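You operate a simulated robot arm through the tools that you are given. There is no shell and no other tool. Be economical: measure what you need, move in short steps, check, and stop when the job is done.

You run a simulated two-armed robot. Do the job below in one go: nothing can be reset, and whatever is moved stays where it is left.

TASK
Fetch the small ribbed mug and set it on the shelf of the coffee console. Take the large ribbed mug and leave it on the shelf of the coffee console. Open the bar-side cabinet door, take the napkin pile from the bottom shelf behind the bar-side door and leave it on the top of the work table and shut the door again. The order is free.

Only the result counts: the job must be done as asked and must still hold three seconds after the hand-in. Knocking over, shifting, dropping, spilling or breaking anything else fails it. Flat cloth is picked up by pressing the open fingertips on it (5 to 10 N) and closing them slowly along it; thin cloth reads only 2 to 8 mm in the jaws.

THE ROBOT
Two 7-joint arms with two-finger parallel grippers on one trunk, on a base that drives. Base frame: it is fixed to the floor where the robot stands at the start and does not move with it; the origin is under the middle of the robot, x ahead of it, y to its left, z up. Units: cm, degrees, N and s.
The left shoulder is at the start at [7, 16.3, 107], the right one opposite. Places, roughly: bar-side cabinet door [40, 10, 50]; large ribbed mug (17x12x9 cm) [50, 0, 80]; shelf of the coffee console [-80, 80, 30]; small ribbed mug (16x11x8 cm) [60, 0, 80]; top of the work table [-220, 80, 80]. Payload 3.43 kg a hand.
The TCP of each hand is the grasp point between the finger pads, 3.4 cm short of the fingertips. In the tool frame z runs along the fingers and y along their closing line. Largest opening 12.8 cm; finger width 2.4, thickness 1.2; the body of the gripper, 4.8 by 13 cm, starts 9.6 cm behind the TCP.
Orientation is that of the tool frame in the base frame, as a unit quaternion [w, x, y, z]. With the fingers straight down and closing along the base's y, the tool's x points along the base's -x, its y along +y and its z along -z.

THE INTERFACE
- The arms move only by the tool arm_command. It takes "left_targets", "right_targets" or both (then of equal length, played together; a hand with none holds still); each is a list of rows, each a list of 7 numbers: the shift along the base's x, y, z in cm, then the turn, a rotation vector about the base's x, y, z in rad, then the opening in per cent of the stroke, from 0 (shut) to 100 (fully open). In form: [[x, y, z, ax, ay, az, hand], ...]. A call has 1 to 20 rows; each row shifts and turns the commanded pose from where the row before left it. Rows are played at 5 a second. More than 5 cm and 8.6 degrees between two rows, or a gripper value outside its range, and nothing of the call is played. A pose out of reach is approached as far as the arm can. The call stops where the force on the tool passes 40 N (or 10 N more than at its start, if that is more) or the arm is blocked; 0.2 s more then pass. The fingers move at their own pace (about 15.3 cm/s each) and stop on an object; they squeeze with about 26 N. The grip force told is the motor's: it shows also when the fingers shut on nothing. Time passes only in rows, and 0.2 s behind the last, so rows that do not move let the fingers close. It gives the time, the measured TCP pose, the force on the tool (base axes), the opening and the grip force at its end, in the units of the frame above (readings bear some noise), with the torque about the TCP (base axes, N m) and any sound that the robot's microphone picked up.
- Cameras (640 x 400 px; columns grow to the right, rows downward): "scene" is now at [10.3, 4.29, 126.3]; the picture's right is [0.63, -0.77, 0.00], its down [-0.67, -0.55, -0.51] and it looks along [0.39, 0.32, -0.86] (base axes); focal length 214 px, centre (320, 200). "left" rides on the left gripper at [7.6, 1.1, -16] in its tool frame; the picture's right is [-0.15, 0.99, 0.00], its down [-0.88, -0.13, -0.46] and it looks along [-0.45, -0.07, 0.89] (tool axes); focal length 234 px, centre (320, 200). "right" rides on the right gripper at [7.6, -1.1, -16] in its tool frame; the picture's right is [0.15, 0.99, 0.00], its down [-0.88, 0.13, -0.46] and it looks along [-0.45, 0.07, 0.89] (tool axes); focal length 234 px, centre (320, 200). There is no depth. A picture from a camera that has moved, and an enlarged one, comes with that camera's place and axes in the base frame and with its lens.
- grab_frame(camera): a new picture of that camera. No time passes.
- move_column(by): slides the trunk up (or, below 0, down) by that many cm; the arms and the scene camera ride with it, the base frame stays. It gives what a move gives, with no picture.
- steer(legs): drives the robot by 1 to 6 legs, each [ahead, left, turn to the left] in cm, cm and degrees, along the robot's own axes; the way and the turn of a leg run together, so that a leg with both is an arc; at most 150 cm and 180 degrees a leg. The arms and the cameras ride along, it lands a little off, and it stops where it bumps. It gives what a move gives.
- head_to(pan, tilt): turns the head with the scene camera to pan (to the left, within 86 degrees either way) and tilt (down, from -29 to 69), counted from straight ahead of the robot. It gives what a move gives.
- close_up(camera, box): a new picture of the part [left, top, right, bottom] of that camera's present view, enlarged. No time passes.
- hand_in(): hands the job in; it is judged then, once.

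Go step by step. Nothing tells you exact positions but the pictures and the camera data: compare them with the known pose of the tool, close in by small moves and look again before you grip or let go. The budget is 165 turns and 118 pictures, counting those below and the enlarged ones. Unless the task says otherwise, let go and move clear before handing in, and close with one line.

The tools are called after ">>>" as name(argument=value, ...) on one line, values as JSON. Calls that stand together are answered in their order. arm_command: Moves the arms, as the interface text tells. Its arguments: {"type":"object","properties":{"left_targets":{"type":"array","items":{"type":"array","items":{"type":"number"}}},"right_targets":{"type":"array","items":{"type":"array","items":{"type":"number"}}}},"required":[]} The other tools are called the same way: move_column (by) slides the trunk up or down; steer (legs) drives the base; head_to (pan, tilt) turns the head that bears the scene camera; grab_frame (camera) takes a picture; close_up (camera, box) takes an enlarged picture of a part of a camera's view; hand_in () hands the job in.

At the start:

```text
t: 0.0
left_tool_pos: [33.22, 51.77, 96.24]
left_orientation: [0.0, 0.0, 1.0, 0.0]
left_force: [-0.2, -0.7, 1.1]
left_ft_torque: [0.01, -0.01, 0.0]
left_width: 12.8
left_grip_force: 0.1
right_tool_pos: [55.8, 5.25, 105.83]
right_orientation: [0.0, 0.0, 1.0, 0.0]
right_force: [0.0, 0.1, -0.5]
right_ft_torque: [0.01, -0.02, 0.0]
right_width: 12.77
right_grip_force: 0.0
trunk travel left (down, up): [-55.0, 39.0]
robot x, y, heading: [-0.18, -0.02, 0.1]
head pan, tilt: [39.3, 59.6]
```

scene: 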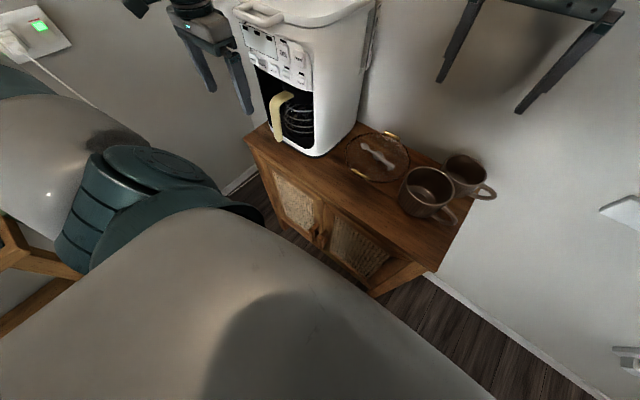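
right: 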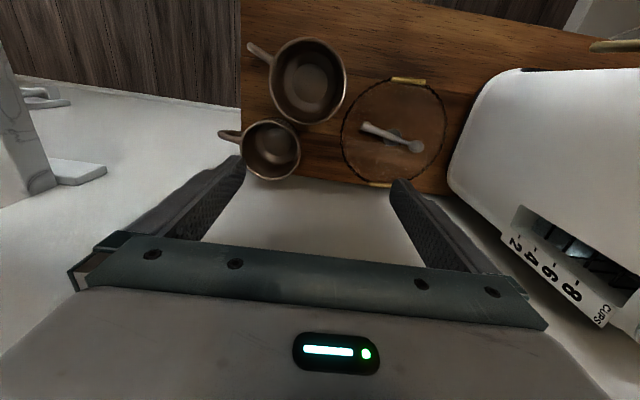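
left: 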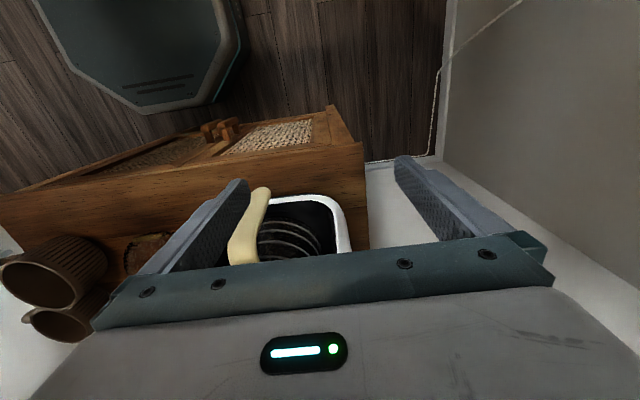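

I see a cabinet ahead with a coffee machine, a tray and two mugs at about [48,2] and [59,-3]. I'll look around before moving.

>>> head_to(pan=86, tilt=30)

>>> grab_frame(camera="scene")

>>> head_to(pan=-86, tilt=30)

>>> grab_frame(camera="scene")

>>> head_to(pan=0, tilt=50)

>>> grab_frame(camera="scene")

```text
t: 1.1
left_tool_pos: [33.24, 51.77, 96.22]
left_orientation: [-0.001, 0.0, 1.0, -0.001]
left_force: [-0.1, 0.2, 0.4]
left_ft_torque: [0.02, 0.02, -0.01]
left_width: 12.79
left_grip_force: 0.1
right_tool_pos: [55.81, 5.14, 105.85]
right_orientation: [0.0, 0.0, 1.0, 0.0]
right_force: [0.1, -0.2, 0.0]
right_ft_torque: [-0.01, -0.01, 0.03]
right_width: 12.79
right_grip_force: 0.0
trunk travel left (down, up): [-55.0, 39.0]
robot x, y, heading: [-0.05, -0.15, 0.0]
head pan, tilt: [85.9, 30.0]
```

```text
114 pictures are left
camera scene: at [5.75, 9.06, 130.45], right [1.0, -0.07, 0.0], down [-0.04, -0.5, -0.87], along [0.06, 0.86, -0.5], focal length 214 px, centre (320, 200)
```

scene: 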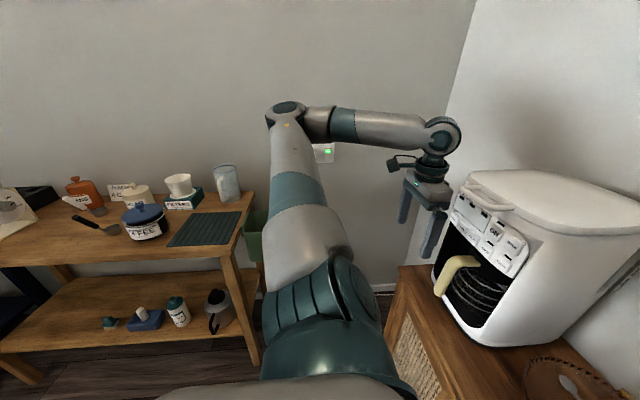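

```text
t: 3.7
left_tool_pos: [33.24, 51.81, 96.16]
left_orientation: [0.0, 0.0, 1.0, 0.0]
left_force: [-0.2, 0.2, 0.4]
left_ft_torque: [-0.01, 0.01, 0.0]
left_width: 12.8
left_grip_force: 0.0
right_tool_pos: [55.93, 5.24, 105.81]
right_orientation: [0.0, 0.001, 1.0, 0.0]
right_force: [-0.1, 0.2, 0.8]
right_ft_torque: [-0.01, 0.02, 0.04]
right_width: 12.79
right_grip_force: 0.1
trunk travel left (down, up): [-55.0, 39.0]
robot x, y, heading: [0.13, 0.14, 0.0]
head pan, tilt: [-85.9, 30.0]
```

```text
113 pictures are left
camera scene: at [5.75, -8.98, 130.46], right [-1.0, -0.07, 0.0], down [-0.04, 0.5, -0.87], along [0.06, -0.86, -0.5], focal length 214 px, centre (320, 200)
```

scene: 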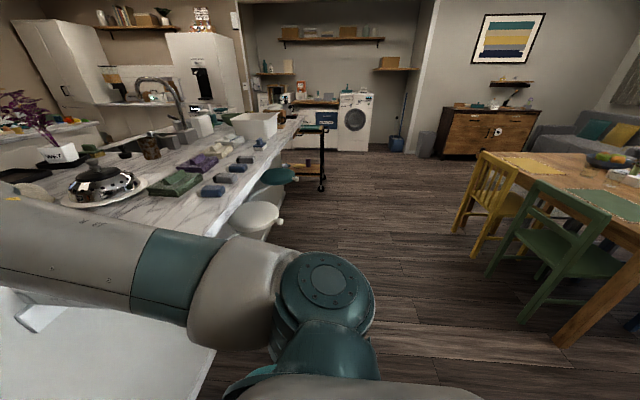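

```text
t: 5.3
left_tool_pos: [33.29, 51.65, 96.2]
left_orientation: [0.001, 0.001, 1.0, 0.0]
left_force: [0.0, 0.0, 0.4]
left_ft_torque: [-0.05, -0.01, 0.02]
left_width: 12.82
left_grip_force: 0.1
right_tool_pos: [56.0, 5.2, 105.93]
right_orientation: [0.0, 0.0, 1.0, -0.001]
right_force: [-0.1, 0.1, 0.6]
right_ft_torque: [-0.03, -0.01, -0.03]
right_width: 12.82
right_grip_force: 0.1
trunk travel left (down, up): [-55.0, 39.0]
robot x, y, heading: [0.03, 0.32, 0.0]
head pan, tilt: [0.0, 50.0]
```

```text
112 pictures are left
camera scene: at [12.81, 0.03, 127.51], right [0.0, -1.0, 0.0], down [-0.77, 0.0, -0.64], along [0.64, 0.0, -0.77], focal length 214 px, centre (320, 200)
```

scene: 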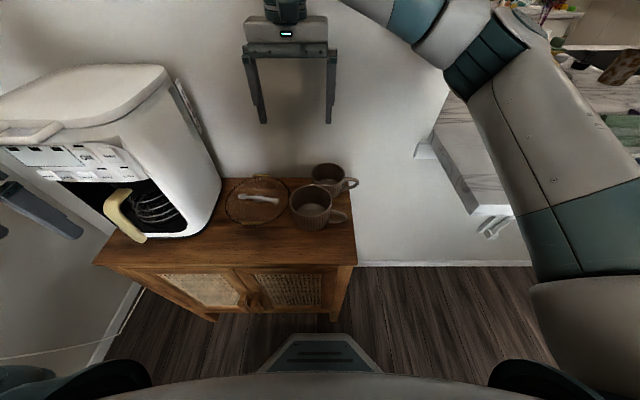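

Large mug at about [48.5,2,84 rim], small at about [59.5,-2.8]. The handles point toward -y. I'll tilt the right hand 45° to a pre-grasp pose behind the large mug and pull the left hand back.

>>> arm_command(right_targets=[[-1.6, -0.8, -0.5, 0, 0, 0.131, 100], [-1.6, -0.8, -0.5, 0, 0, 0.131, 100], [-1.6, -0.8, -0.5, 0, 0, 0.131, 100], [-1.6, -0.8, -0.5, 0, 0, 0.131, 100], [-1.6, -0.8, -1.5, 0.0655, -0.1134, 0, 100], [-1.6, -0.8, -1.5, 0.0655, -0.1134, 0, 100], [-1.6, -0.8, -2, 0.0655, -0.1134, 0, 100], [-1.6, -0.8, -2, 0.0655, -0.1134, 0, 100], [-1.6, -0.8, -2, 0.0655, -0.1134, 0, 100], [-1.6, -0.8, -2, 0.0655, -0.1134, 0, 100]], left_targets=[[-1.3, 0, 0.8, 0, 0, 0, 100], [-1.3, 0, 0.8, 0, 0, 0, 100], [-1.3, 0, 0.8, 0, 0, 0, 100], [-1.3, 0, 0.8, 0, 0, 0, 100], [-1.3, 0, 0.8, 0, 0, 0, 100], [-1.3, 0, 0.8, 0, 0, 0, 100], [-1.3, 0, 0.8, 0, 0, 0, 100], [-1.3, 0, 0.8, 0, 0, 0, 100], [-1.3, 0, 0.8, 0, 0, 0, 100], [-1.3, 0, 0.8, 0, 0, 0, 100]])

>>> grab_frame(camera="right")

>>> grab_frame(camera="scene")

```text
t: 7.5
left_tool_pos: [20.25, 51.68, 104.18]
left_orientation: [0.0, -0.001, 1.0, -0.001]
left_force: [0.1, 0.1, -0.9]
left_ft_torque: [0.0, -0.02, -0.02]
left_width: 12.81
left_grip_force: 0.0
right_tool_pos: [46.83, 2.05, 94.49]
right_orientation: [0.37, -0.24, 0.892, 0.1]
right_force: [-0.3, 0.5, -0.1]
right_ft_torque: [-0.01, 0.05, -0.02]
right_width: 12.82
right_grip_force: 0.1
right hand out of reach, approached as far as the arm can: row 9, 10
trunk travel left (down, up): [-55.0, 39.0]
robot x, y, heading: [0.21, -0.06, 0.3]
head pan, tilt: [0.0, 50.0]
```

```text
111 pictures are left
camera right: at [33.02, -7.32, 100.46], right [-0.58, 0.8, -0.1], down [0.19, 0.26, 0.95], along [0.79, 0.53, -0.31], focal length 234 px, centre (320, 200)
```

right: 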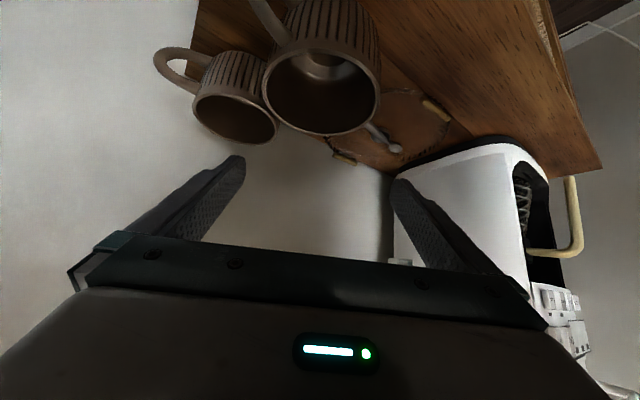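

```text
110 pictures are left
camera scene: at [12.78, -0.03, 127.52], right [0.0, -1.0, 0.0], down [-0.77, 0.0, -0.64], along [0.64, 0.0, -0.77], focal length 214 px, centre (320, 200)
```

scene: 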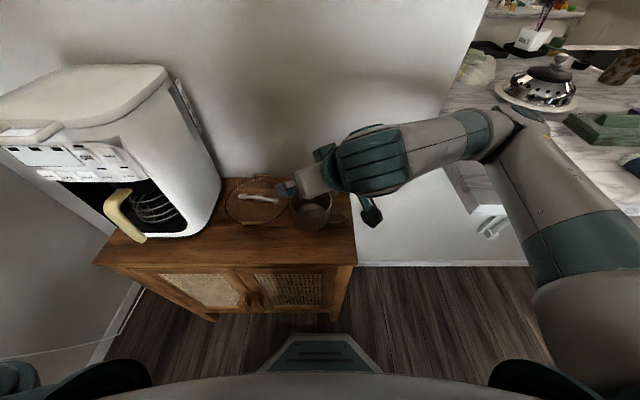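

The tilted arm is too folded at this distance; I'll back the base off by 22 cm.

>>> steer(legs=[[-22, 0, 0]])

```text
t: 9.2
left_tool_pos: [-1.32, 51.74, 104.13]
left_orientation: [-0.001, 0.001, 1.0, -0.001]
left_force: [-0.7, -0.1, 1.0]
left_ft_torque: [0.02, -0.01, 0.0]
left_width: 12.81
left_grip_force: 0.1
right_tool_pos: [25.12, 2.08, 94.47]
right_orientation: [0.369, -0.24, 0.892, 0.099]
right_force: [-0.2, 0.9, 0.5]
right_ft_torque: [-0.02, 0.01, 0.0]
right_width: 12.8
right_grip_force: 0.1
trunk travel left (down, up): [-55.0, 39.0]
robot x, y, heading: [-21.58, 0.03, 0.2]
head pan, tilt: [0.0, 50.0]
```

>>> arm_command(right_targets=[[5, 0, 0, 0, 0, 0, 100], [5, 0, 0, 0, 0, 0, 100]])

>>> grab_frame(camera="scene")

```text
t: 9.8
left_tool_pos: [-1.28, 51.78, 104.15]
left_orientation: [0.0, 0.001, 1.0, 0.0]
left_force: [0.0, 0.6, -0.7]
left_ft_torque: [-0.03, 0.02, -0.01]
left_width: 12.74
left_grip_force: 0.1
right_tool_pos: [35.09, 2.14, 94.43]
right_orientation: [0.37, -0.24, 0.892, 0.1]
right_force: [-0.4, -0.5, -0.2]
right_ft_torque: [0.01, 0.02, -0.01]
right_width: 12.82
right_grip_force: 0.1
trunk travel left (down, up): [-55.0, 39.0]
robot x, y, heading: [-21.8, -0.2, -0.4]
head pan, tilt: [0.0, 50.0]
```

```text
109 pictures are left
camera scene: at [-8.9, 0.06, 127.51], right [0.0, -1.0, 0.0], down [-0.77, 0.0, -0.64], along [0.64, 0.0, -0.77], focal length 214 px, centre (320, 200)
```

scene: 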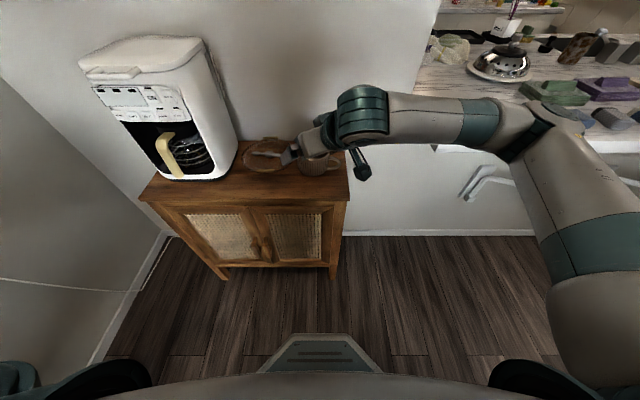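

>>> arm_command(right_targets=[[2.4, -2.6, -1.5, 0, 0, 0, 100], [2.4, -2.5, -1.5, 0, 0, 0, 100]])

>>> grab_frame(camera="right")

```text
t: 10.4
left_tool_pos: [-1.33, 51.71, 104.25]
left_orientation: [0.0, 0.002, 1.0, 0.0]
left_force: [0.0, -0.1, -0.9]
left_ft_torque: [0.01, 0.02, -0.02]
left_width: 12.81
left_grip_force: 0.1
right_tool_pos: [39.93, -3.08, 91.58]
right_orientation: [0.369, -0.239, 0.893, 0.099]
right_force: [0.1, 0.0, 0.0]
right_ft_torque: [-0.04, -0.02, -0.01]
right_width: 12.78
right_grip_force: 0.1
trunk travel left (down, up): [-55.0, 39.0]
robot x, y, heading: [-21.77, 0.3, 0.2]
head pan, tilt: [0.0, 50.0]
```

```text
108 pictures are left
camera right: at [26.15, -12.36, 97.51], right [-0.58, 0.81, -0.1], down [0.2, 0.26, 0.94], along [0.79, 0.53, -0.31], focal length 234 px, centre (320, 200)
```

right: 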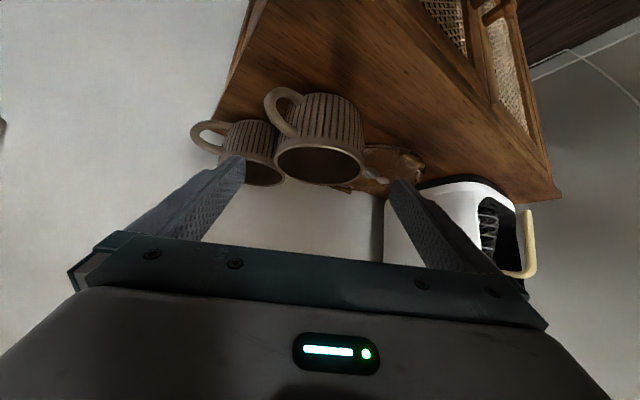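

Aligned laterally. Advancing to straddle the large mug.

>>> arm_command(right_targets=[[2.1, 1.22, -2.45, 0, 0, 0, 100], [2.1, 1.22, -2.45, 0, 0, 0, 100], [2.1, 1.22, -2.45, 0, 0, 0, 100], [2.0, 1.22, -2.4, 0, 0, 0, 100]])

>>> grab_frame(camera="right")

>>> close_up(camera="scene", box=[220, 100, 380, 200])

```text
t: 11.4
left_tool_pos: [-1.33, 51.91, 104.15]
left_orientation: [0.0, 0.001, 1.0, -0.001]
left_force: [0.0, 0.1, -0.9]
left_ft_torque: [-0.03, 0.01, 0.0]
left_width: 12.79
left_grip_force: 0.1
right_tool_pos: [48.28, 1.95, 81.83]
right_orientation: [0.37, -0.238, 0.893, 0.098]
right_force: [-0.3, 0.7, -0.6]
right_ft_torque: [0.02, 0.0, 0.01]
right_width: 12.82
right_grip_force: 0.0
trunk travel left (down, up): [-55.0, 39.0]
robot x, y, heading: [-21.61, 0.22, -0.0]
head pan, tilt: [0.0, 50.0]
```

```text
107 pictures are left
camera right: at [34.46, -7.39, 87.76], right [-0.58, 0.81, -0.1], down [0.2, 0.26, 0.94], along [0.79, 0.53, -0.31], focal length 234 px, centre (320, 200)
```

right: 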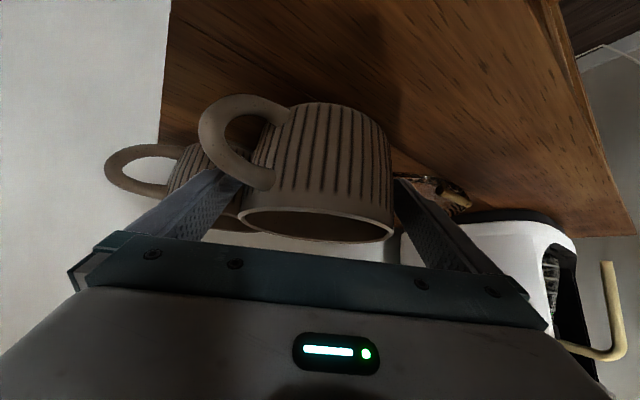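

```text
4.00 times, centred on (300, 150) of scene
camera zoom: at [-8.84, 0.08, 127.5], right [0.0, -1.0, 0.0], down [-0.77, 0.0, -0.64], along [0.64, 0.0, -0.77], focal length 858 px, centre (400, 400)
```

zoom: 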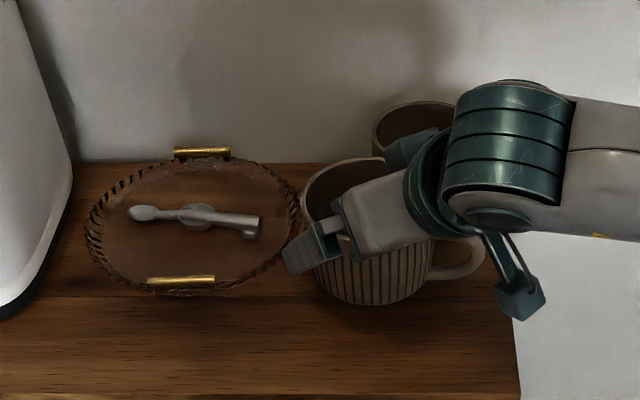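

>>> arm_command(right_targets=[[0, 0, 0, 0, 0, 0, 85], [0, 0, 0, 0, 0, 0, 75], [0, 0, 0, 0, 0, 0, 60], [0, 0, 0, 0, 0, 0, 40], [0, 0, 0, 0, 0, 0, 40]])

>>> grab_frame(camera="right")

```text
t: 12.6
left_tool_pos: [-1.3, 51.81, 104.16]
left_orientation: [0.001, 0.0, 1.0, 0.0]
left_force: [0.6, -0.4, -1.2]
left_ft_torque: [-0.04, 0.01, 0.0]
left_width: 12.81
left_grip_force: 0.0
right_tool_pos: [48.04, 1.87, 81.94]
right_orientation: [0.369, -0.239, 0.893, 0.099]
right_force: [0.3, -2.0, -0.1]
right_ft_torque: [0.02, -0.13, -0.07]
right_width: 10.9
right_grip_force: 25.8
trunk travel left (down, up): [-55.0, 39.0]
robot x, y, heading: [-21.4, 0.04, -0.0]
head pan, tilt: [0.0, 50.0]
```

```text
105 pictures are left
camera right: at [34.39, -7.44, 87.82], right [-0.58, 0.81, -0.1], down [0.2, 0.26, 0.94], along [0.79, 0.53, -0.31], focal length 234 px, centre (320, 200)
```

right: 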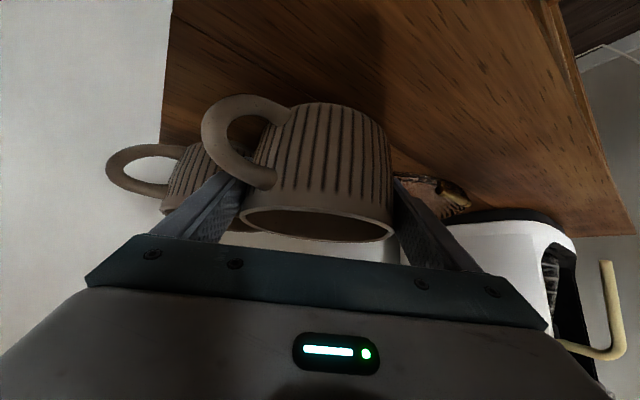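

Gripped (10.9 cm). Lift straight up and back off from the cabinet.

>>> arm_command(right_targets=[[0, 0, 2, 0, 0, 0, 40], [0, 0, 3, 0, 0, 0, 40], [0, 0, 4, 0, 0, 0, 40], [0, 0, 4, 0, 0, 0, 40]])

>>> grab_frame(camera="scene")

```text
t: 13.6
left_tool_pos: [-1.33, 51.7, 104.23]
left_orientation: [0.0, 0.001, 1.0, 0.0]
left_force: [0.1, -0.8, -0.6]
left_ft_torque: [-0.04, 0.0, -0.01]
left_width: 12.81
left_grip_force: 0.0
right_tool_pos: [48.03, 2.13, 94.87]
right_orientation: [0.369, -0.239, 0.893, 0.098]
right_force: [0.0, 0.8, -4.0]
right_ft_torque: [-0.01, 0.01, -0.02]
right_width: 10.9
right_grip_force: 25.8
trunk travel left (down, up): [-55.0, 39.0]
robot x, y, heading: [-21.82, 0.31, -0.2]
head pan, tilt: [0.0, 50.0]
```

```text
104 pictures are left
camera scene: at [-8.94, 0.07, 127.5], right [0.0, -1.0, 0.0], down [-0.77, 0.0, -0.64], along [0.64, 0.0, -0.77], focal length 214 px, centre (320, 200)
```

scene: 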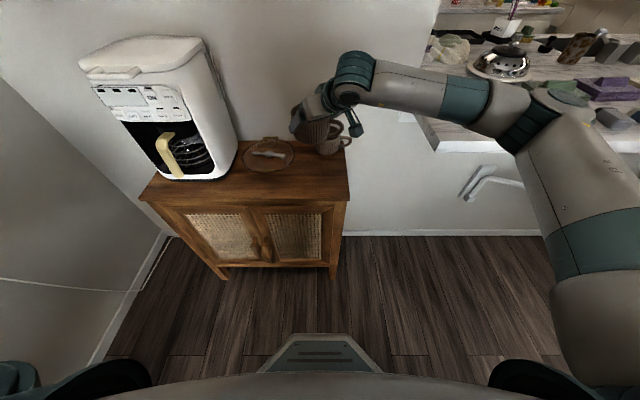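

>>> steer(legs=[[-55, 0, 0], [0, -12, 0]])

>>> head_to(pan=86, tilt=35)

>>> grab_frame(camera="scene")

```text
t: 17.6
left_tool_pos: [-56.41, 39.92, 104.29]
left_orientation: [0.0, 0.0, 1.0, 0.0]
left_force: [-0.3, -0.6, 0.0]
left_ft_torque: [0.02, 0.01, -0.04]
left_width: 12.8
left_grip_force: 0.2
right_tool_pos: [-6.92, -9.77, 94.69]
right_orientation: [0.368, -0.239, 0.893, 0.099]
right_force: [-0.1, 0.3, -4.7]
right_ft_torque: [-0.03, 0.01, 0.03]
right_width: 10.91
right_grip_force: 25.6
trunk travel left (down, up): [-55.0, 39.0]
robot x, y, heading: [-76.49, -12.04, -0.3]
head pan, tilt: [0.0, 50.0]
```

```text
t: 19.2
left_tool_pos: [-56.48, 39.95, 104.26]
left_orientation: [0.0, 0.001, 1.0, -0.002]
left_force: [1.4, -0.5, -0.2]
left_ft_torque: [0.0, 0.05, 0.02]
left_width: 12.81
left_grip_force: 0.1
right_tool_pos: [-6.92, -9.84, 94.79]
right_orientation: [0.369, -0.239, 0.893, 0.099]
right_force: [-0.2, 0.4, -3.0]
right_ft_torque: [0.03, 0.0, -0.02]
right_width: 10.89
right_grip_force: 26.2
trunk travel left (down, up): [-55.0, 39.0]
robot x, y, heading: [-76.73, -11.57, 0.3]
head pan, tilt: [85.9, 35.0]
```

```text
103 pictures are left
camera scene: at [-70.95, -3.01, 129.68], right [1.0, -0.07, 0.0], down [-0.04, -0.57, -0.82], along [0.06, 0.82, -0.57], focal length 214 px, centre (320, 200)
```

scene: 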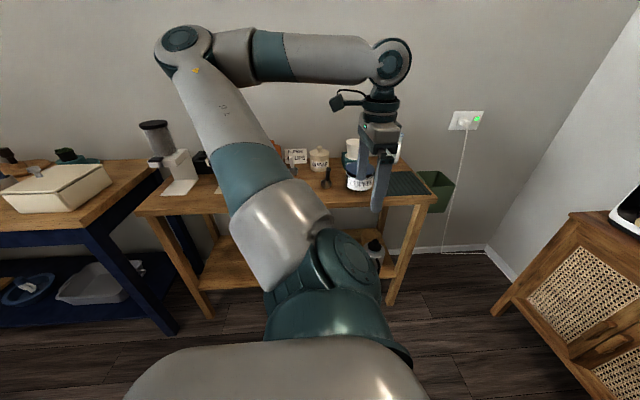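

>>> steer(legs=[[-15, -14, 0], [0, 0, 90]])

>>> head_to(pan=0, tilt=45)

>>> grab_frame(camera="scene")

```text
t: 24.7
left_tool_pos: [-143.79, -5.39, 104.2]
left_orientation: [0.0, -0.707, 0.707, 0.0]
left_force: [0.1, 0.5, 2.1]
left_ft_torque: [0.0, 0.0, 0.02]
left_width: 12.8
left_grip_force: 0.1
right_tool_pos: [-93.97, 44.08, 94.87]
right_orientation: [-0.191, 0.8, -0.462, -0.331]
right_force: [-0.7, 0.6, -4.1]
right_ft_torque: [-0.04, 0.0, -0.03]
right_width: 10.86
right_grip_force: 26.3
trunk travel left (down, up): [-55.0, 39.0]
robot x, y, heading: [-91.96, -25.65, 90.1]
head pan, tilt: [85.9, 35.0]
```

```text
t: 26.3
left_tool_pos: [-143.73, -5.46, 104.22]
left_orientation: [0.0, 0.707, -0.707, 0.0]
left_force: [-0.2, -0.3, 0.1]
left_ft_torque: [0.01, 0.03, -0.03]
left_width: 12.8
left_grip_force: 0.0
right_tool_pos: [-93.88, 44.03, 94.81]
right_orientation: [-0.191, 0.801, -0.461, -0.331]
right_force: [0.5, 0.7, -4.1]
right_ft_torque: [-0.02, 0.0, 0.03]
right_width: 10.87
right_grip_force: 25.9
trunk travel left (down, up): [-55.0, 39.0]
robot x, y, heading: [-91.67, -25.88, 89.8]
head pan, tilt: [0.0, 45.0]
```

```text
102 pictures are left
camera scene: at [-91.9, -12.55, 128.19], right [1.0, 0.0, 0.0], down [0.0, -0.71, -0.71], along [0.0, 0.71, -0.71], focal length 214 px, centre (320, 200)
```

scene: 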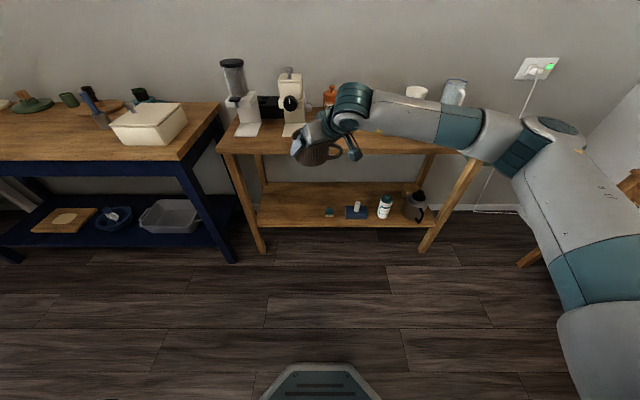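

The console shelf is free at its left end (x about -128 to -92, front edge y≈70). I'll shift left, lower the trunk, and look again before driving in.

>>> steer(legs=[[0, 26, 0]])

>>> move_column(by=-52)

>>> head_to(pan=0, tilt=25)

>>> grab_frame(camera="scene")

>>> grab_frame(camera="right")

```text
t: 28.1
left_tool_pos: [-169.51, -5.86, 104.29]
left_orientation: [-0.001, 0.71, -0.704, 0.001]
left_force: [0.5, 0.2, -0.2]
left_ft_torque: [-0.01, 0.0, -0.04]
left_width: 12.8
left_grip_force: 0.0
right_tool_pos: [-120.23, 44.02, 94.76]
right_orientation: [-0.19, 0.802, -0.459, -0.332]
right_force: [-0.9, -0.5, -4.0]
right_ft_torque: [-0.04, -0.01, -0.03]
right_width: 10.84
right_grip_force: 25.9
trunk travel left (down, up): [-55.0, 39.0]
robot x, y, heading: [-117.96, -25.74, 90.4]
head pan, tilt: [0.0, 45.0]
```

```text
refused: -52 is not a number from -40 to 40
```

```text
t: 29.0
left_tool_pos: [-169.61, -5.88, 104.2]
left_orientation: [0.0, 0.71, -0.704, 0.0]
left_force: [-0.2, 0.5, -0.5]
left_ft_torque: [0.03, 0.03, 0.0]
left_width: 12.82
left_grip_force: 0.0
right_tool_pos: [-120.3, 44.0, 94.67]
right_orientation: [-0.189, 0.802, -0.459, -0.331]
right_force: [0.1, 0.4, -3.9]
right_ft_torque: [-0.06, 0.01, 0.03]
right_width: 10.88
right_grip_force: 26.2
trunk travel left (down, up): [-55.0, 39.0]
robot x, y, heading: [-117.24, -25.76, 90.5]
head pan, tilt: [0.0, 25.0]
```

```text
101 pictures are left
camera scene: at [-117.7, -11.56, 131.24], right [1.0, 0.01, 0.0], down [0.0, -0.42, -0.91], along [-0.01, 0.91, -0.42], focal length 214 px, centre (320, 200)
```

scene: 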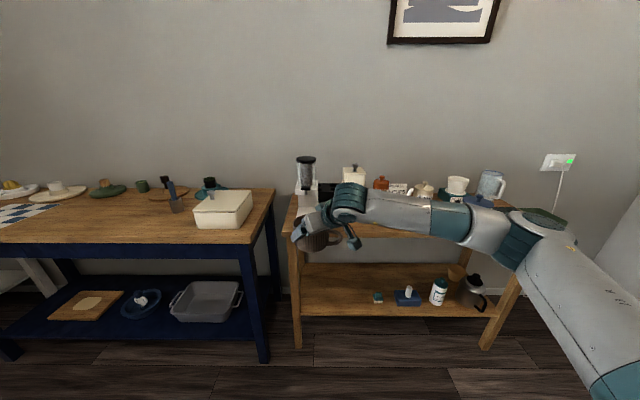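

```text
100 pictures are left
camera right: at [-110.75, 30.17, 100.79], right [-0.8, -0.59, -0.1], down [-0.26, 0.19, 0.94], along [-0.54, 0.78, -0.31], focal length 234 px, centre (320, 200)
```

right: 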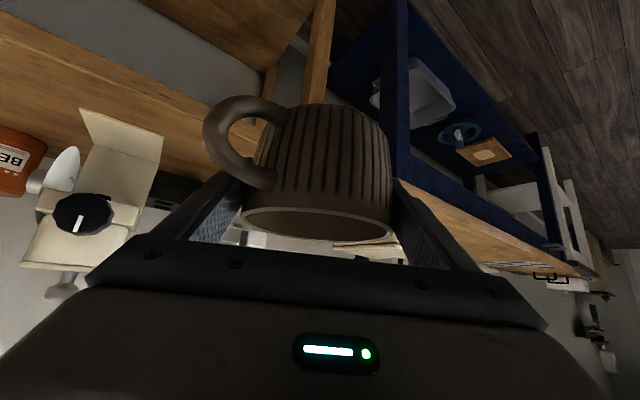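

>>> move_column(by=-40)

>>> move_column(by=-12)

>>> head_to(pan=0, tilt=20)

>>> grab_frame(camera="scene")

>>> grab_frame(camera="right")

```text
t: 32.8
left_tool_pos: [-169.57, -5.96, 64.2]
left_orientation: [0.0, 0.71, -0.705, 0.002]
left_force: [-0.6, -0.5, -0.3]
left_ft_torque: [0.01, 0.02, 0.01]
left_width: 12.79
left_grip_force: 0.0
right_tool_pos: [-120.22, 43.99, 54.81]
right_orientation: [-0.19, 0.802, -0.459, -0.332]
right_force: [-0.4, 0.3, -3.6]
right_ft_torque: [-0.02, 0.01, -0.02]
right_width: 10.82
right_grip_force: 25.9
trunk travel left (down, up): [-15.0, 79.0]
robot x, y, heading: [-117.92, -25.7, 90.4]
head pan, tilt: [0.0, 25.0]
```

```text
t: 34.3
left_tool_pos: [-169.65, -5.94, 52.23]
left_orientation: [0.0, 0.71, -0.704, 0.001]
left_force: [0.4, 0.5, 0.1]
left_ft_torque: [0.0, 0.01, 0.0]
left_width: 12.8
left_grip_force: 0.0
right_tool_pos: [-120.27, 43.93, 42.86]
right_orientation: [-0.19, 0.802, -0.46, -0.331]
right_force: [-0.7, 0.7, -4.0]
right_ft_torque: [-0.03, 0.01, 0.03]
right_width: 10.84
right_grip_force: 26.0
trunk travel left (down, up): [-3.0, 91.0]
robot x, y, heading: [-117.66, -25.91, 90.4]
head pan, tilt: [0.0, 25.0]
```

```text
t: 35.0
left_tool_pos: [-169.63, -5.9, 52.09]
left_orientation: [-0.001, 0.71, -0.704, 0.001]
left_force: [-0.6, -0.1, 0.5]
left_ft_torque: [-0.01, 0.02, 0.03]
left_width: 12.77
left_grip_force: 0.1
right_tool_pos: [-120.22, 43.89, 42.81]
right_orientation: [-0.189, 0.802, -0.46, -0.331]
right_force: [0.2, 0.0, -3.5]
right_ft_torque: [-0.07, -0.01, -0.03]
right_width: 10.85
right_grip_force: 25.5
trunk travel left (down, up): [-3.0, 91.0]
robot x, y, heading: [-117.43, -26.08, 90.5]
head pan, tilt: [0.0, 20.0]
```

```text
99 pictures are left
camera scene: at [-117.73, -11.49, 80.06], right [1.0, 0.01, 0.0], down [0.0, -0.34, -0.94], along [-0.01, 0.94, -0.34], focal length 214 px, centre (320, 200)
```

scene: 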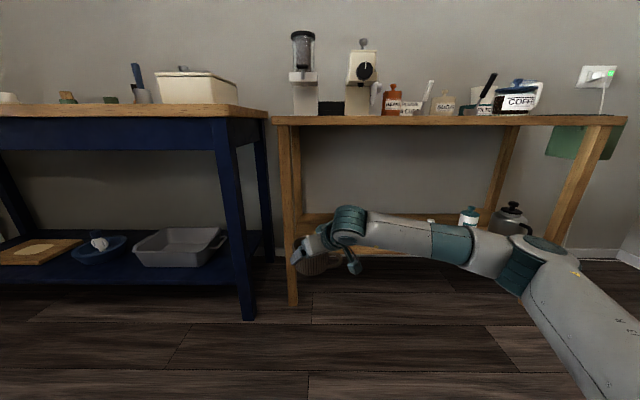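

```text
98 pictures are left
camera right: at [-110.78, 30.14, 48.8], right [-0.8, -0.59, -0.1], down [-0.27, 0.19, 0.94], along [-0.54, 0.78, -0.31], focal length 234 px, centre (320, 200)
```

right: 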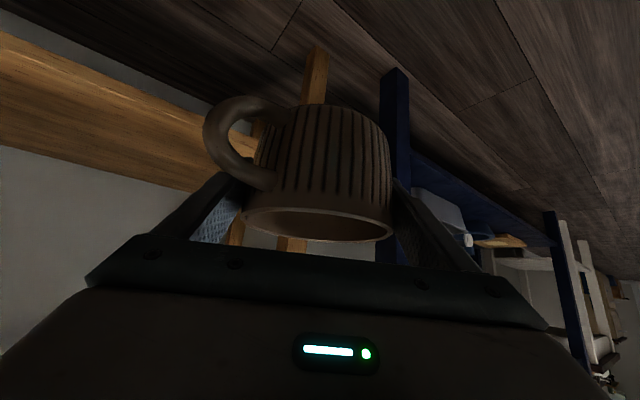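

>>> steer(legs=[[32, -4, 0]])

>>> head_to(pan=0, tilt=35)

>>> grab_frame(camera="scene")

>>> grab_frame(camera="right")

```text
t: 37.1
left_tool_pos: [-166.23, 25.82, 52.23]
left_orientation: [-0.002, 0.712, -0.702, 0.0]
left_force: [-0.4, -0.2, -0.4]
left_ft_torque: [0.0, -0.02, 0.04]
left_width: 12.81
left_grip_force: 0.0
right_tool_pos: [-117.19, 76.05, 42.7]
right_orientation: [-0.189, 0.804, -0.456, -0.332]
right_force: [-0.1, 0.5, -4.0]
right_ft_torque: [-0.03, -0.06, 0.03]
right_width: 10.87
right_grip_force: 25.3
trunk travel left (down, up): [-3.0, 91.0]
robot x, y, heading: [-113.91, 6.46, 90.8]
head pan, tilt: [0.0, 20.0]
```

```text
t: 37.9
left_tool_pos: [-166.24, 25.8, 52.26]
left_orientation: [-0.001, 0.712, -0.702, 0.001]
left_force: [-0.4, 0.0, -0.7]
left_ft_torque: [0.0, 0.03, 0.0]
left_width: 12.78
left_grip_force: 0.0
right_tool_pos: [-117.19, 76.01, 42.71]
right_orientation: [-0.189, 0.803, -0.456, -0.333]
right_force: [-0.6, 0.5, -3.9]
right_ft_torque: [-0.04, -0.03, 0.02]
right_width: 10.87
right_grip_force: 25.9
trunk travel left (down, up): [-3.0, 91.0]
robot x, y, heading: [-113.93, 6.34, 90.8]
head pan, tilt: [0.0, 35.0]
```

```text
97 pictures are left
camera scene: at [-114.24, 20.1, 77.68], right [1.0, 0.01, 0.0], down [0.01, -0.57, -0.82], along [-0.01, 0.82, -0.57], focal length 214 px, centre (320, 200)
```

scene: 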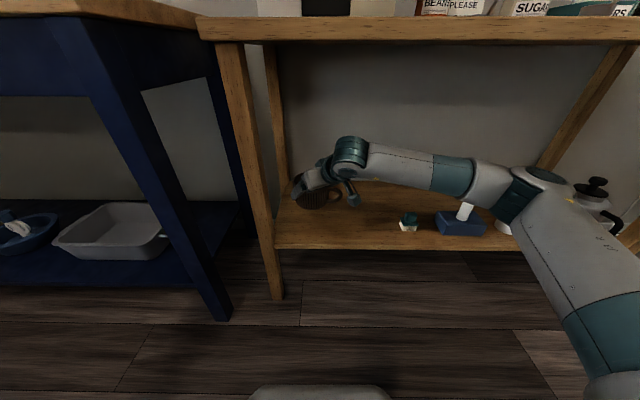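

```text
96 pictures are left
camera right: at [-107.57, 62.27, 48.78], right [-0.8, -0.6, -0.1], down [-0.27, 0.19, 0.94], along [-0.54, 0.78, -0.31], focal length 234 px, centre (320, 200)
```

right: 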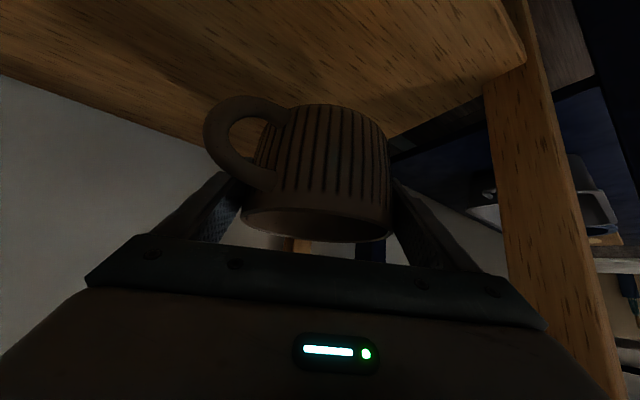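

>>> arm_command(right_targets=[[0, 2, -2, 0, 0, 0, 40], [0, 2, -3, 0, 0, 0, 40], [0, 1, -3, 0, 0, 0, 40], [0, 0, -3, 0, 0, 0, 40], [0, 0, 0, 0, 0, 0, 40]])

>>> grab_frame(camera="right")

>>> close_up(camera="scene", box=[240, 130, 400, 230])

```text
t: 38.9
left_tool_pos: [-166.16, 25.74, 52.15]
left_orientation: [-0.001, 0.712, -0.703, 0.0]
left_force: [-0.6, 0.2, -0.1]
left_ft_torque: [0.02, 0.01, -0.02]
left_width: 12.8
left_grip_force: 0.1
right_tool_pos: [-117.32, 81.27, 33.23]
right_orientation: [-0.192, 0.801, -0.453, -0.34]
right_force: [2.4, -2.0, 12.1]
right_ft_torque: [-0.07, 0.34, 0.35]
right_width: 9.91
right_grip_force: 26.2
trunk travel left (down, up): [-3.0, 91.0]
robot x, y, heading: [-114.25, 6.1, 90.8]
head pan, tilt: [0.0, 35.0]
stopped in row 5 (right hand): the force on the tool passed its limit (the readings are from after the stop); the commanded pose is now the measured one
```

```text
95 pictures are left
camera right: at [-107.68, 67.38, 38.91], right [-0.8, -0.6, -0.11], down [-0.26, 0.18, 0.95], along [-0.55, 0.78, -0.29], focal length 234 px, centre (320, 200)
```

right: 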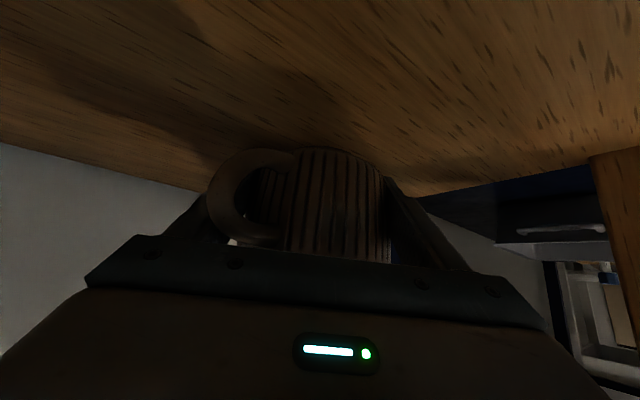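

```text
4.00 times, centred on (320, 180) of scene
camera zoom: at [-114.21, 19.96, 77.69], right [1.0, 0.01, 0.0], down [0.01, -0.57, -0.82], along [-0.01, 0.82, -0.57], focal length 858 px, centre (320, 280)
```

zoom: 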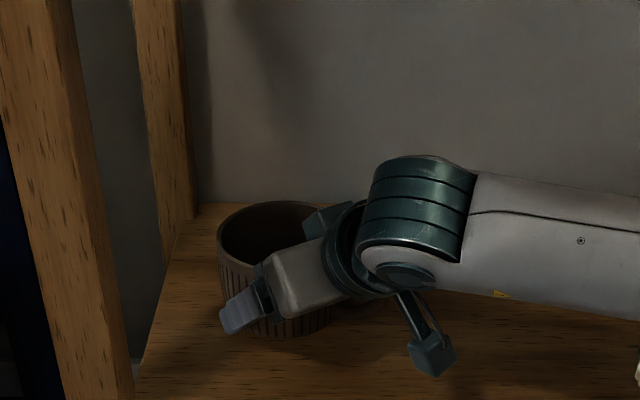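

The mug has met the shelf and sits upright. Releasing it.

>>> arm_command(right_targets=[[0, 0, 0.2, 0, 0, 0, 80], [0, 0, 0, 0, 0, 0, 90], [0, 0, 0, 0, 0, 0, 100], [0, 0, 0, 0, 0, 0, 100]])

>>> grab_frame(camera="right")

```text
t: 39.9
left_tool_pos: [-166.12, 25.74, 52.32]
left_orientation: [-0.001, 0.712, -0.702, -0.001]
left_force: [0.2, -0.6, 0.0]
left_ft_torque: [0.01, -0.03, 0.02]
left_width: 12.79
left_grip_force: 0.1
right_tool_pos: [-117.28, 81.17, 33.2]
right_orientation: [-0.192, 0.802, -0.454, -0.338]
right_force: [12.1, 0.9, 12.9]
right_ft_torque: [-0.23, 0.39, 0.18]
right_width: 12.17
right_grip_force: 0.1
trunk travel left (down, up): [-3.0, 91.0]
robot x, y, heading: [-114.02, 6.08, 90.8]
head pan, tilt: [0.0, 35.0]
```

```text
93 pictures are left
camera right: at [-107.61, 67.33, 38.99], right [-0.8, -0.6, -0.11], down [-0.26, 0.18, 0.95], along [-0.55, 0.78, -0.3], focal length 234 px, centre (320, 200)
```

right: 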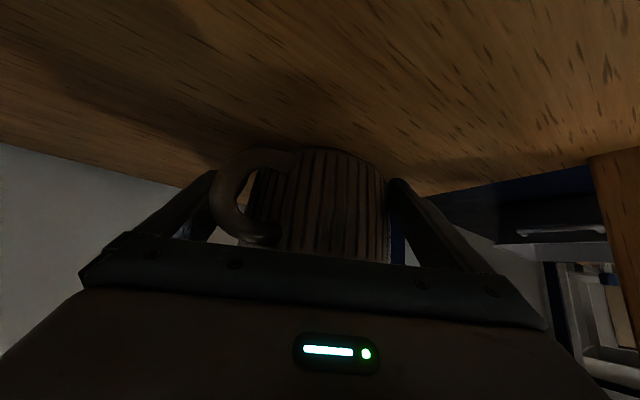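

>>> arm_command(right_targets=[[0, 0, 0.5, 0, 0, 0, 100], [0, 0, 0.5, 0, 0, 0, 100], [0, 0, 0, 0, 0, 0, 100]])

>>> close_up(camera="right", box=[140, 100, 460, 300])

```text
t: 40.7
left_tool_pos: [-166.07, 25.81, 52.18]
left_orientation: [0.0, 0.712, -0.702, 0.001]
left_force: [0.7, 0.2, 0.4]
left_ft_torque: [0.03, 0.0, -0.04]
left_width: 12.82
left_grip_force: 0.1
right_tool_pos: [-117.35, 81.16, 34.05]
right_orientation: [-0.192, 0.802, -0.453, -0.338]
right_force: [0.9, -0.3, -0.1]
right_ft_torque: [0.01, 0.01, -0.01]
right_width: 12.81
right_grip_force: 0.0
trunk travel left (down, up): [-3.0, 91.0]
robot x, y, heading: [-114.25, 6.03, 90.7]
head pan, tilt: [0.0, 35.0]
```

```text
2.00 times, centred on (300, 200) of right
camera zoom: at [-107.72, 67.34, 39.85], right [-0.79, -0.6, -0.1], down [-0.26, 0.18, 0.95], along [-0.55, 0.78, -0.3], focal length 468 px, centre (360, 200)
```

zoom: 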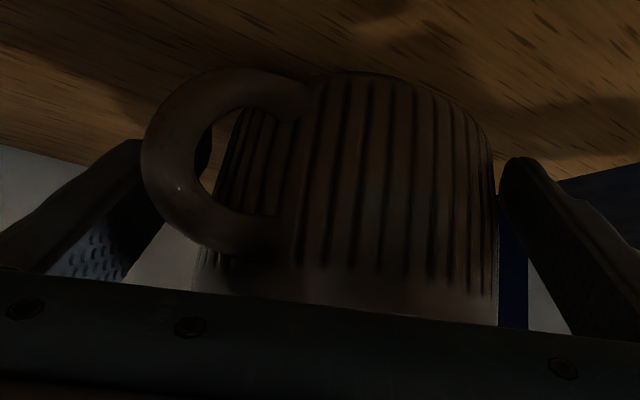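

>>> arm_command(right_targets=[[0, 0, 1.5, 0, 0, 0, 100], [0, 0, 2, 0, 0, 0, 100], [0, 0, 2, 0, 0, 0, 100], [1.0, -1.7, 2, 0, 0, 0, 100], [1.4, -2.4, 2, 0, 0, 0, 100], [1.4, -2.4, 0, 0, 0, 0, 100]])

>>> grab_frame(camera="scene")

>>> grab_frame(camera="right")

```text
t: 42.1
left_tool_pos: [-166.18, 25.78, 52.16]
left_orientation: [0.0, 0.712, -0.702, 0.0]
left_force: [0.0, 0.3, 0.2]
left_ft_torque: [0.0, -0.01, -0.03]
left_width: 12.84
left_grip_force: 0.0
right_tool_pos: [-113.43, 74.54, 43.54]
right_orientation: [-0.191, 0.802, -0.454, -0.338]
right_force: [-0.1, 0.5, 1.3]
right_ft_torque: [-0.02, -0.03, 0.0]
right_width: 12.8
right_grip_force: 0.1
trunk travel left (down, up): [-3.0, 91.0]
robot x, y, heading: [-114.08, 6.2, 90.9]
head pan, tilt: [0.0, 35.0]
```

```text
91 pictures are left
camera scene: at [-114.23, 20.06, 77.68], right [1.0, 0.01, 0.0], down [0.01, -0.57, -0.82], along [-0.01, 0.82, -0.57], focal length 214 px, centre (320, 200)
```

scene: 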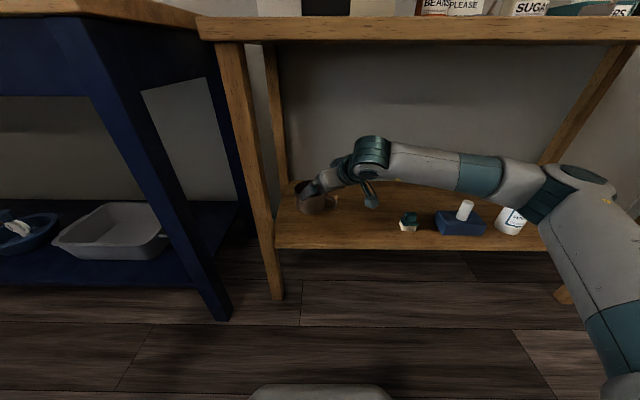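

```text
90 pictures are left
camera right: at [-103.78, 60.79, 49.39], right [-0.8, -0.6, -0.1], down [-0.26, 0.18, 0.95], along [-0.55, 0.78, -0.3], focal length 234 px, centre (320, 200)
```

right: 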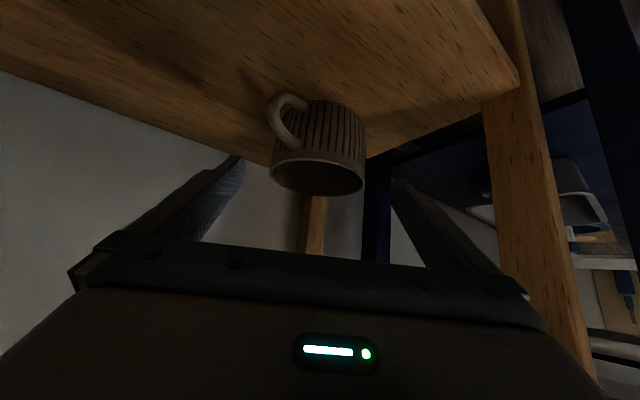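

Large mug is on the shelf at (-117,81). Now back out, raise, turn back to the cabinet, and inspect the small mug and the bar edge.

>>> steer(legs=[[-32, 0, 0], [0, 0, -90]])

>>> move_column(by=40)

>>> move_column(by=12)

>>> steer(legs=[[70, 22, 0]])

>>> head_to(pan=-20, tilt=35)

>>> grab_frame(camera="scene")

```text
t: 48.1
left_tool_pos: [-94.07, 25.75, 52.1]
left_orientation: [0.0, -0.006, 1.0, 0.0]
left_force: [0.5, -0.4, -1.0]
left_ft_torque: [0.02, 0.02, 0.02]
left_width: 12.8
left_grip_force: 0.1
right_tool_pos: [-45.31, -26.95, 43.55]
right_orientation: [0.375, -0.246, 0.888, 0.104]
right_force: [-0.3, 0.3, 1.1]
right_ft_torque: [0.02, 0.02, -0.03]
right_width: 12.82
right_grip_force: 0.0
trunk travel left (down, up): [-3.0, 91.0]
robot x, y, heading: [-113.77, -26.31, 0.6]
head pan, tilt: [0.0, 35.0]
```

```text
t: 51.9
left_tool_pos: [-93.97, 25.87, 92.23]
left_orientation: [0.0, -0.006, 1.0, 0.0]
left_force: [0.6, -0.5, -0.4]
left_ft_torque: [-0.01, -0.04, -0.02]
left_width: 12.78
left_grip_force: 0.0
right_tool_pos: [-45.21, -27.03, 83.51]
right_orientation: [0.374, -0.244, 0.889, 0.102]
right_force: [0.0, 0.0, 0.2]
right_ft_torque: [0.02, 0.04, 0.04]
right_width: 12.79
right_grip_force: 0.1
trunk travel left (down, up): [-43.0, 51.0]
robot x, y, heading: [-113.67, -26.07, 0.5]
head pan, tilt: [0.0, 35.0]
```

```text
t: 53.4
left_tool_pos: [-93.91, 25.73, 104.3]
left_orientation: [-0.001, -0.006, 1.0, -0.001]
left_force: [-0.7, 0.8, -0.1]
left_ft_torque: [0.0, 0.01, 0.0]
left_width: 12.81
left_grip_force: 0.1
right_tool_pos: [-45.25, -26.98, 95.6]
right_orientation: [0.374, -0.246, 0.888, 0.103]
right_force: [-0.8, -0.4, -0.6]
right_ft_torque: [-0.02, 0.0, 0.02]
right_width: 12.77
right_grip_force: 0.0
trunk travel left (down, up): [-55.0, 39.0]
robot x, y, heading: [-113.8, -26.06, 0.6]
head pan, tilt: [0.0, 35.0]
```

```text
t: 57.5
left_tool_pos: [-22.63, 48.81, 104.19]
left_orientation: [0.0, -0.005, 1.0, -0.001]
left_force: [0.5, 0.3, -0.2]
left_ft_torque: [0.02, 0.05, 0.01]
left_width: 12.8
left_grip_force: 0.0
right_tool_pos: [26.08, -4.06, 95.48]
right_orientation: [0.375, -0.245, 0.888, 0.103]
right_force: [0.1, 0.1, -0.4]
right_ft_torque: [0.0, -0.05, 0.0]
right_width: 12.8
right_grip_force: 0.0
trunk travel left (down, up): [-55.0, 39.0]
robot x, y, heading: [-42.32, -3.48, 0.8]
head pan, tilt: [0.0, 35.0]
```

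```text
t: 58.3
left_tool_pos: [-22.65, 48.8, 104.24]
left_orientation: [0.0, -0.004, 1.0, -0.001]
left_force: [-0.1, 0.9, 0.5]
left_ft_torque: [0.03, -0.02, -0.04]
left_width: 12.79
left_grip_force: 0.0
right_tool_pos: [26.12, -4.1, 95.5]
right_orientation: [0.375, -0.245, 0.888, 0.103]
right_force: [0.3, 0.3, -0.4]
right_ft_torque: [-0.01, -0.04, 0.01]
right_width: 12.8
right_grip_force: 0.0
trunk travel left (down, up): [-55.0, 39.0]
robot x, y, heading: [-42.45, -3.39, 0.7]
head pan, tilt: [-20.0, 35.0]
```

```text
89 pictures are left
camera scene: at [-28.91, -6.04, 129.68], right [-0.33, -0.94, 0.0], down [-0.54, 0.19, -0.82], along [0.77, -0.27, -0.57], focal length 214 px, centre (320, 200)
```

scene: 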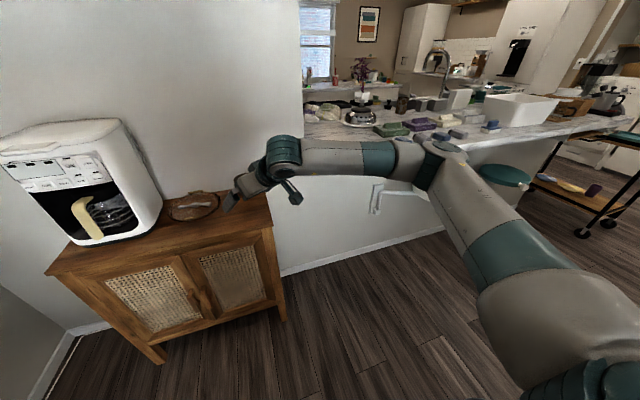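

The bar counter is at roughly z≈100 on the right, so I'll raise the trunk to keep the elbow well above it, and drive closer for the small mug.

>>> move_column(by=14)

>>> steer(legs=[[26, 0, 0]])

>>> head_to(pan=-10, tilt=50)

>>> grab_frame(camera="scene")

>>> grab_frame(camera="right")

```text
t: 60.0
left_tool_pos: [-22.62, 48.75, 118.22]
left_orientation: [0.001, -0.006, 1.0, -0.001]
left_force: [0.6, 0.1, -0.9]
left_ft_torque: [-0.03, 0.03, -0.03]
left_width: 12.8
left_grip_force: 0.0
right_tool_pos: [26.03, -4.12, 109.47]
right_orientation: [0.374, -0.246, 0.888, 0.104]
right_force: [0.5, -0.2, 0.2]
right_ft_torque: [-0.02, -0.02, -0.02]
right_width: 12.81
right_grip_force: 0.0
trunk travel left (down, up): [-69.0, 25.0]
robot x, y, heading: [-42.82, -3.11, 0.7]
head pan, tilt: [-20.0, 35.0]
```

```text
t: 61.9
left_tool_pos: [3.51, 49.11, 118.09]
left_orientation: [-0.001, -0.006, 1.0, 0.0]
left_force: [-0.6, 0.5, 0.1]
left_ft_torque: [0.02, 0.0, 0.0]
left_width: 12.79
left_grip_force: 0.1
right_tool_pos: [52.36, -3.62, 109.57]
right_orientation: [0.375, -0.245, 0.888, 0.103]
right_force: [-0.8, 0.1, 0.0]
right_ft_torque: [0.0, 0.03, -0.01]
right_width: 12.78
right_grip_force: 0.1
trunk travel left (down, up): [-69.0, 25.0]
robot x, y, heading: [-16.12, -2.83, 0.5]
head pan, tilt: [-20.0, 35.0]
```

```text
t: 62.6
left_tool_pos: [3.55, 49.11, 118.17]
left_orientation: [0.0, -0.006, 1.0, -0.001]
left_force: [0.9, 0.0, 0.1]
left_ft_torque: [0.02, 0.01, 0.01]
left_width: 12.8
left_grip_force: 0.1
right_tool_pos: [52.3, -3.67, 109.47]
right_orientation: [0.374, -0.246, 0.888, 0.104]
right_force: [0.1, 0.8, -0.4]
right_ft_torque: [0.04, -0.02, 0.0]
right_width: 12.79
right_grip_force: 0.1
trunk travel left (down, up): [-69.0, 25.0]
robot x, y, heading: [-15.98, -2.79, 0.7]
head pan, tilt: [-10.0, 50.0]
```

```text
88 pictures are left
camera scene: at [-3.39, -4.09, 141.51], right [-0.16, -0.99, 0.0], down [-0.76, 0.12, -0.64], along [0.63, -0.1, -0.77], focal length 214 px, centre (320, 200)
```

scene: 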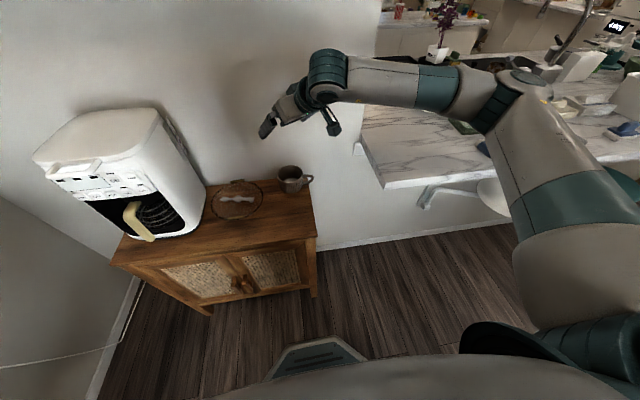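

```text
87 pictures are left
camera right: at [38.6, -13.33, 115.35], right [-0.6, 0.8, -0.1], down [0.18, 0.26, 0.95], along [0.78, 0.55, -0.3], focal length 234 px, centre (320, 200)
```

right: 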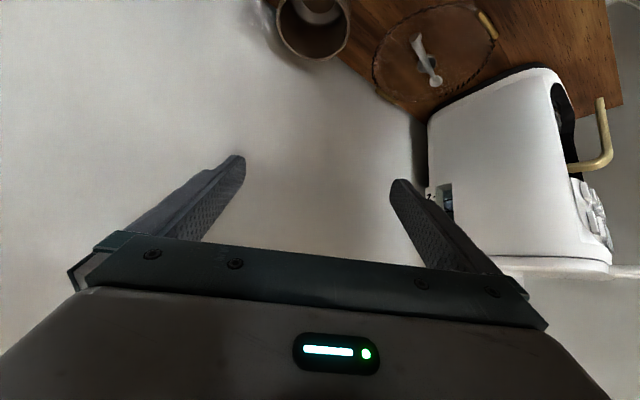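

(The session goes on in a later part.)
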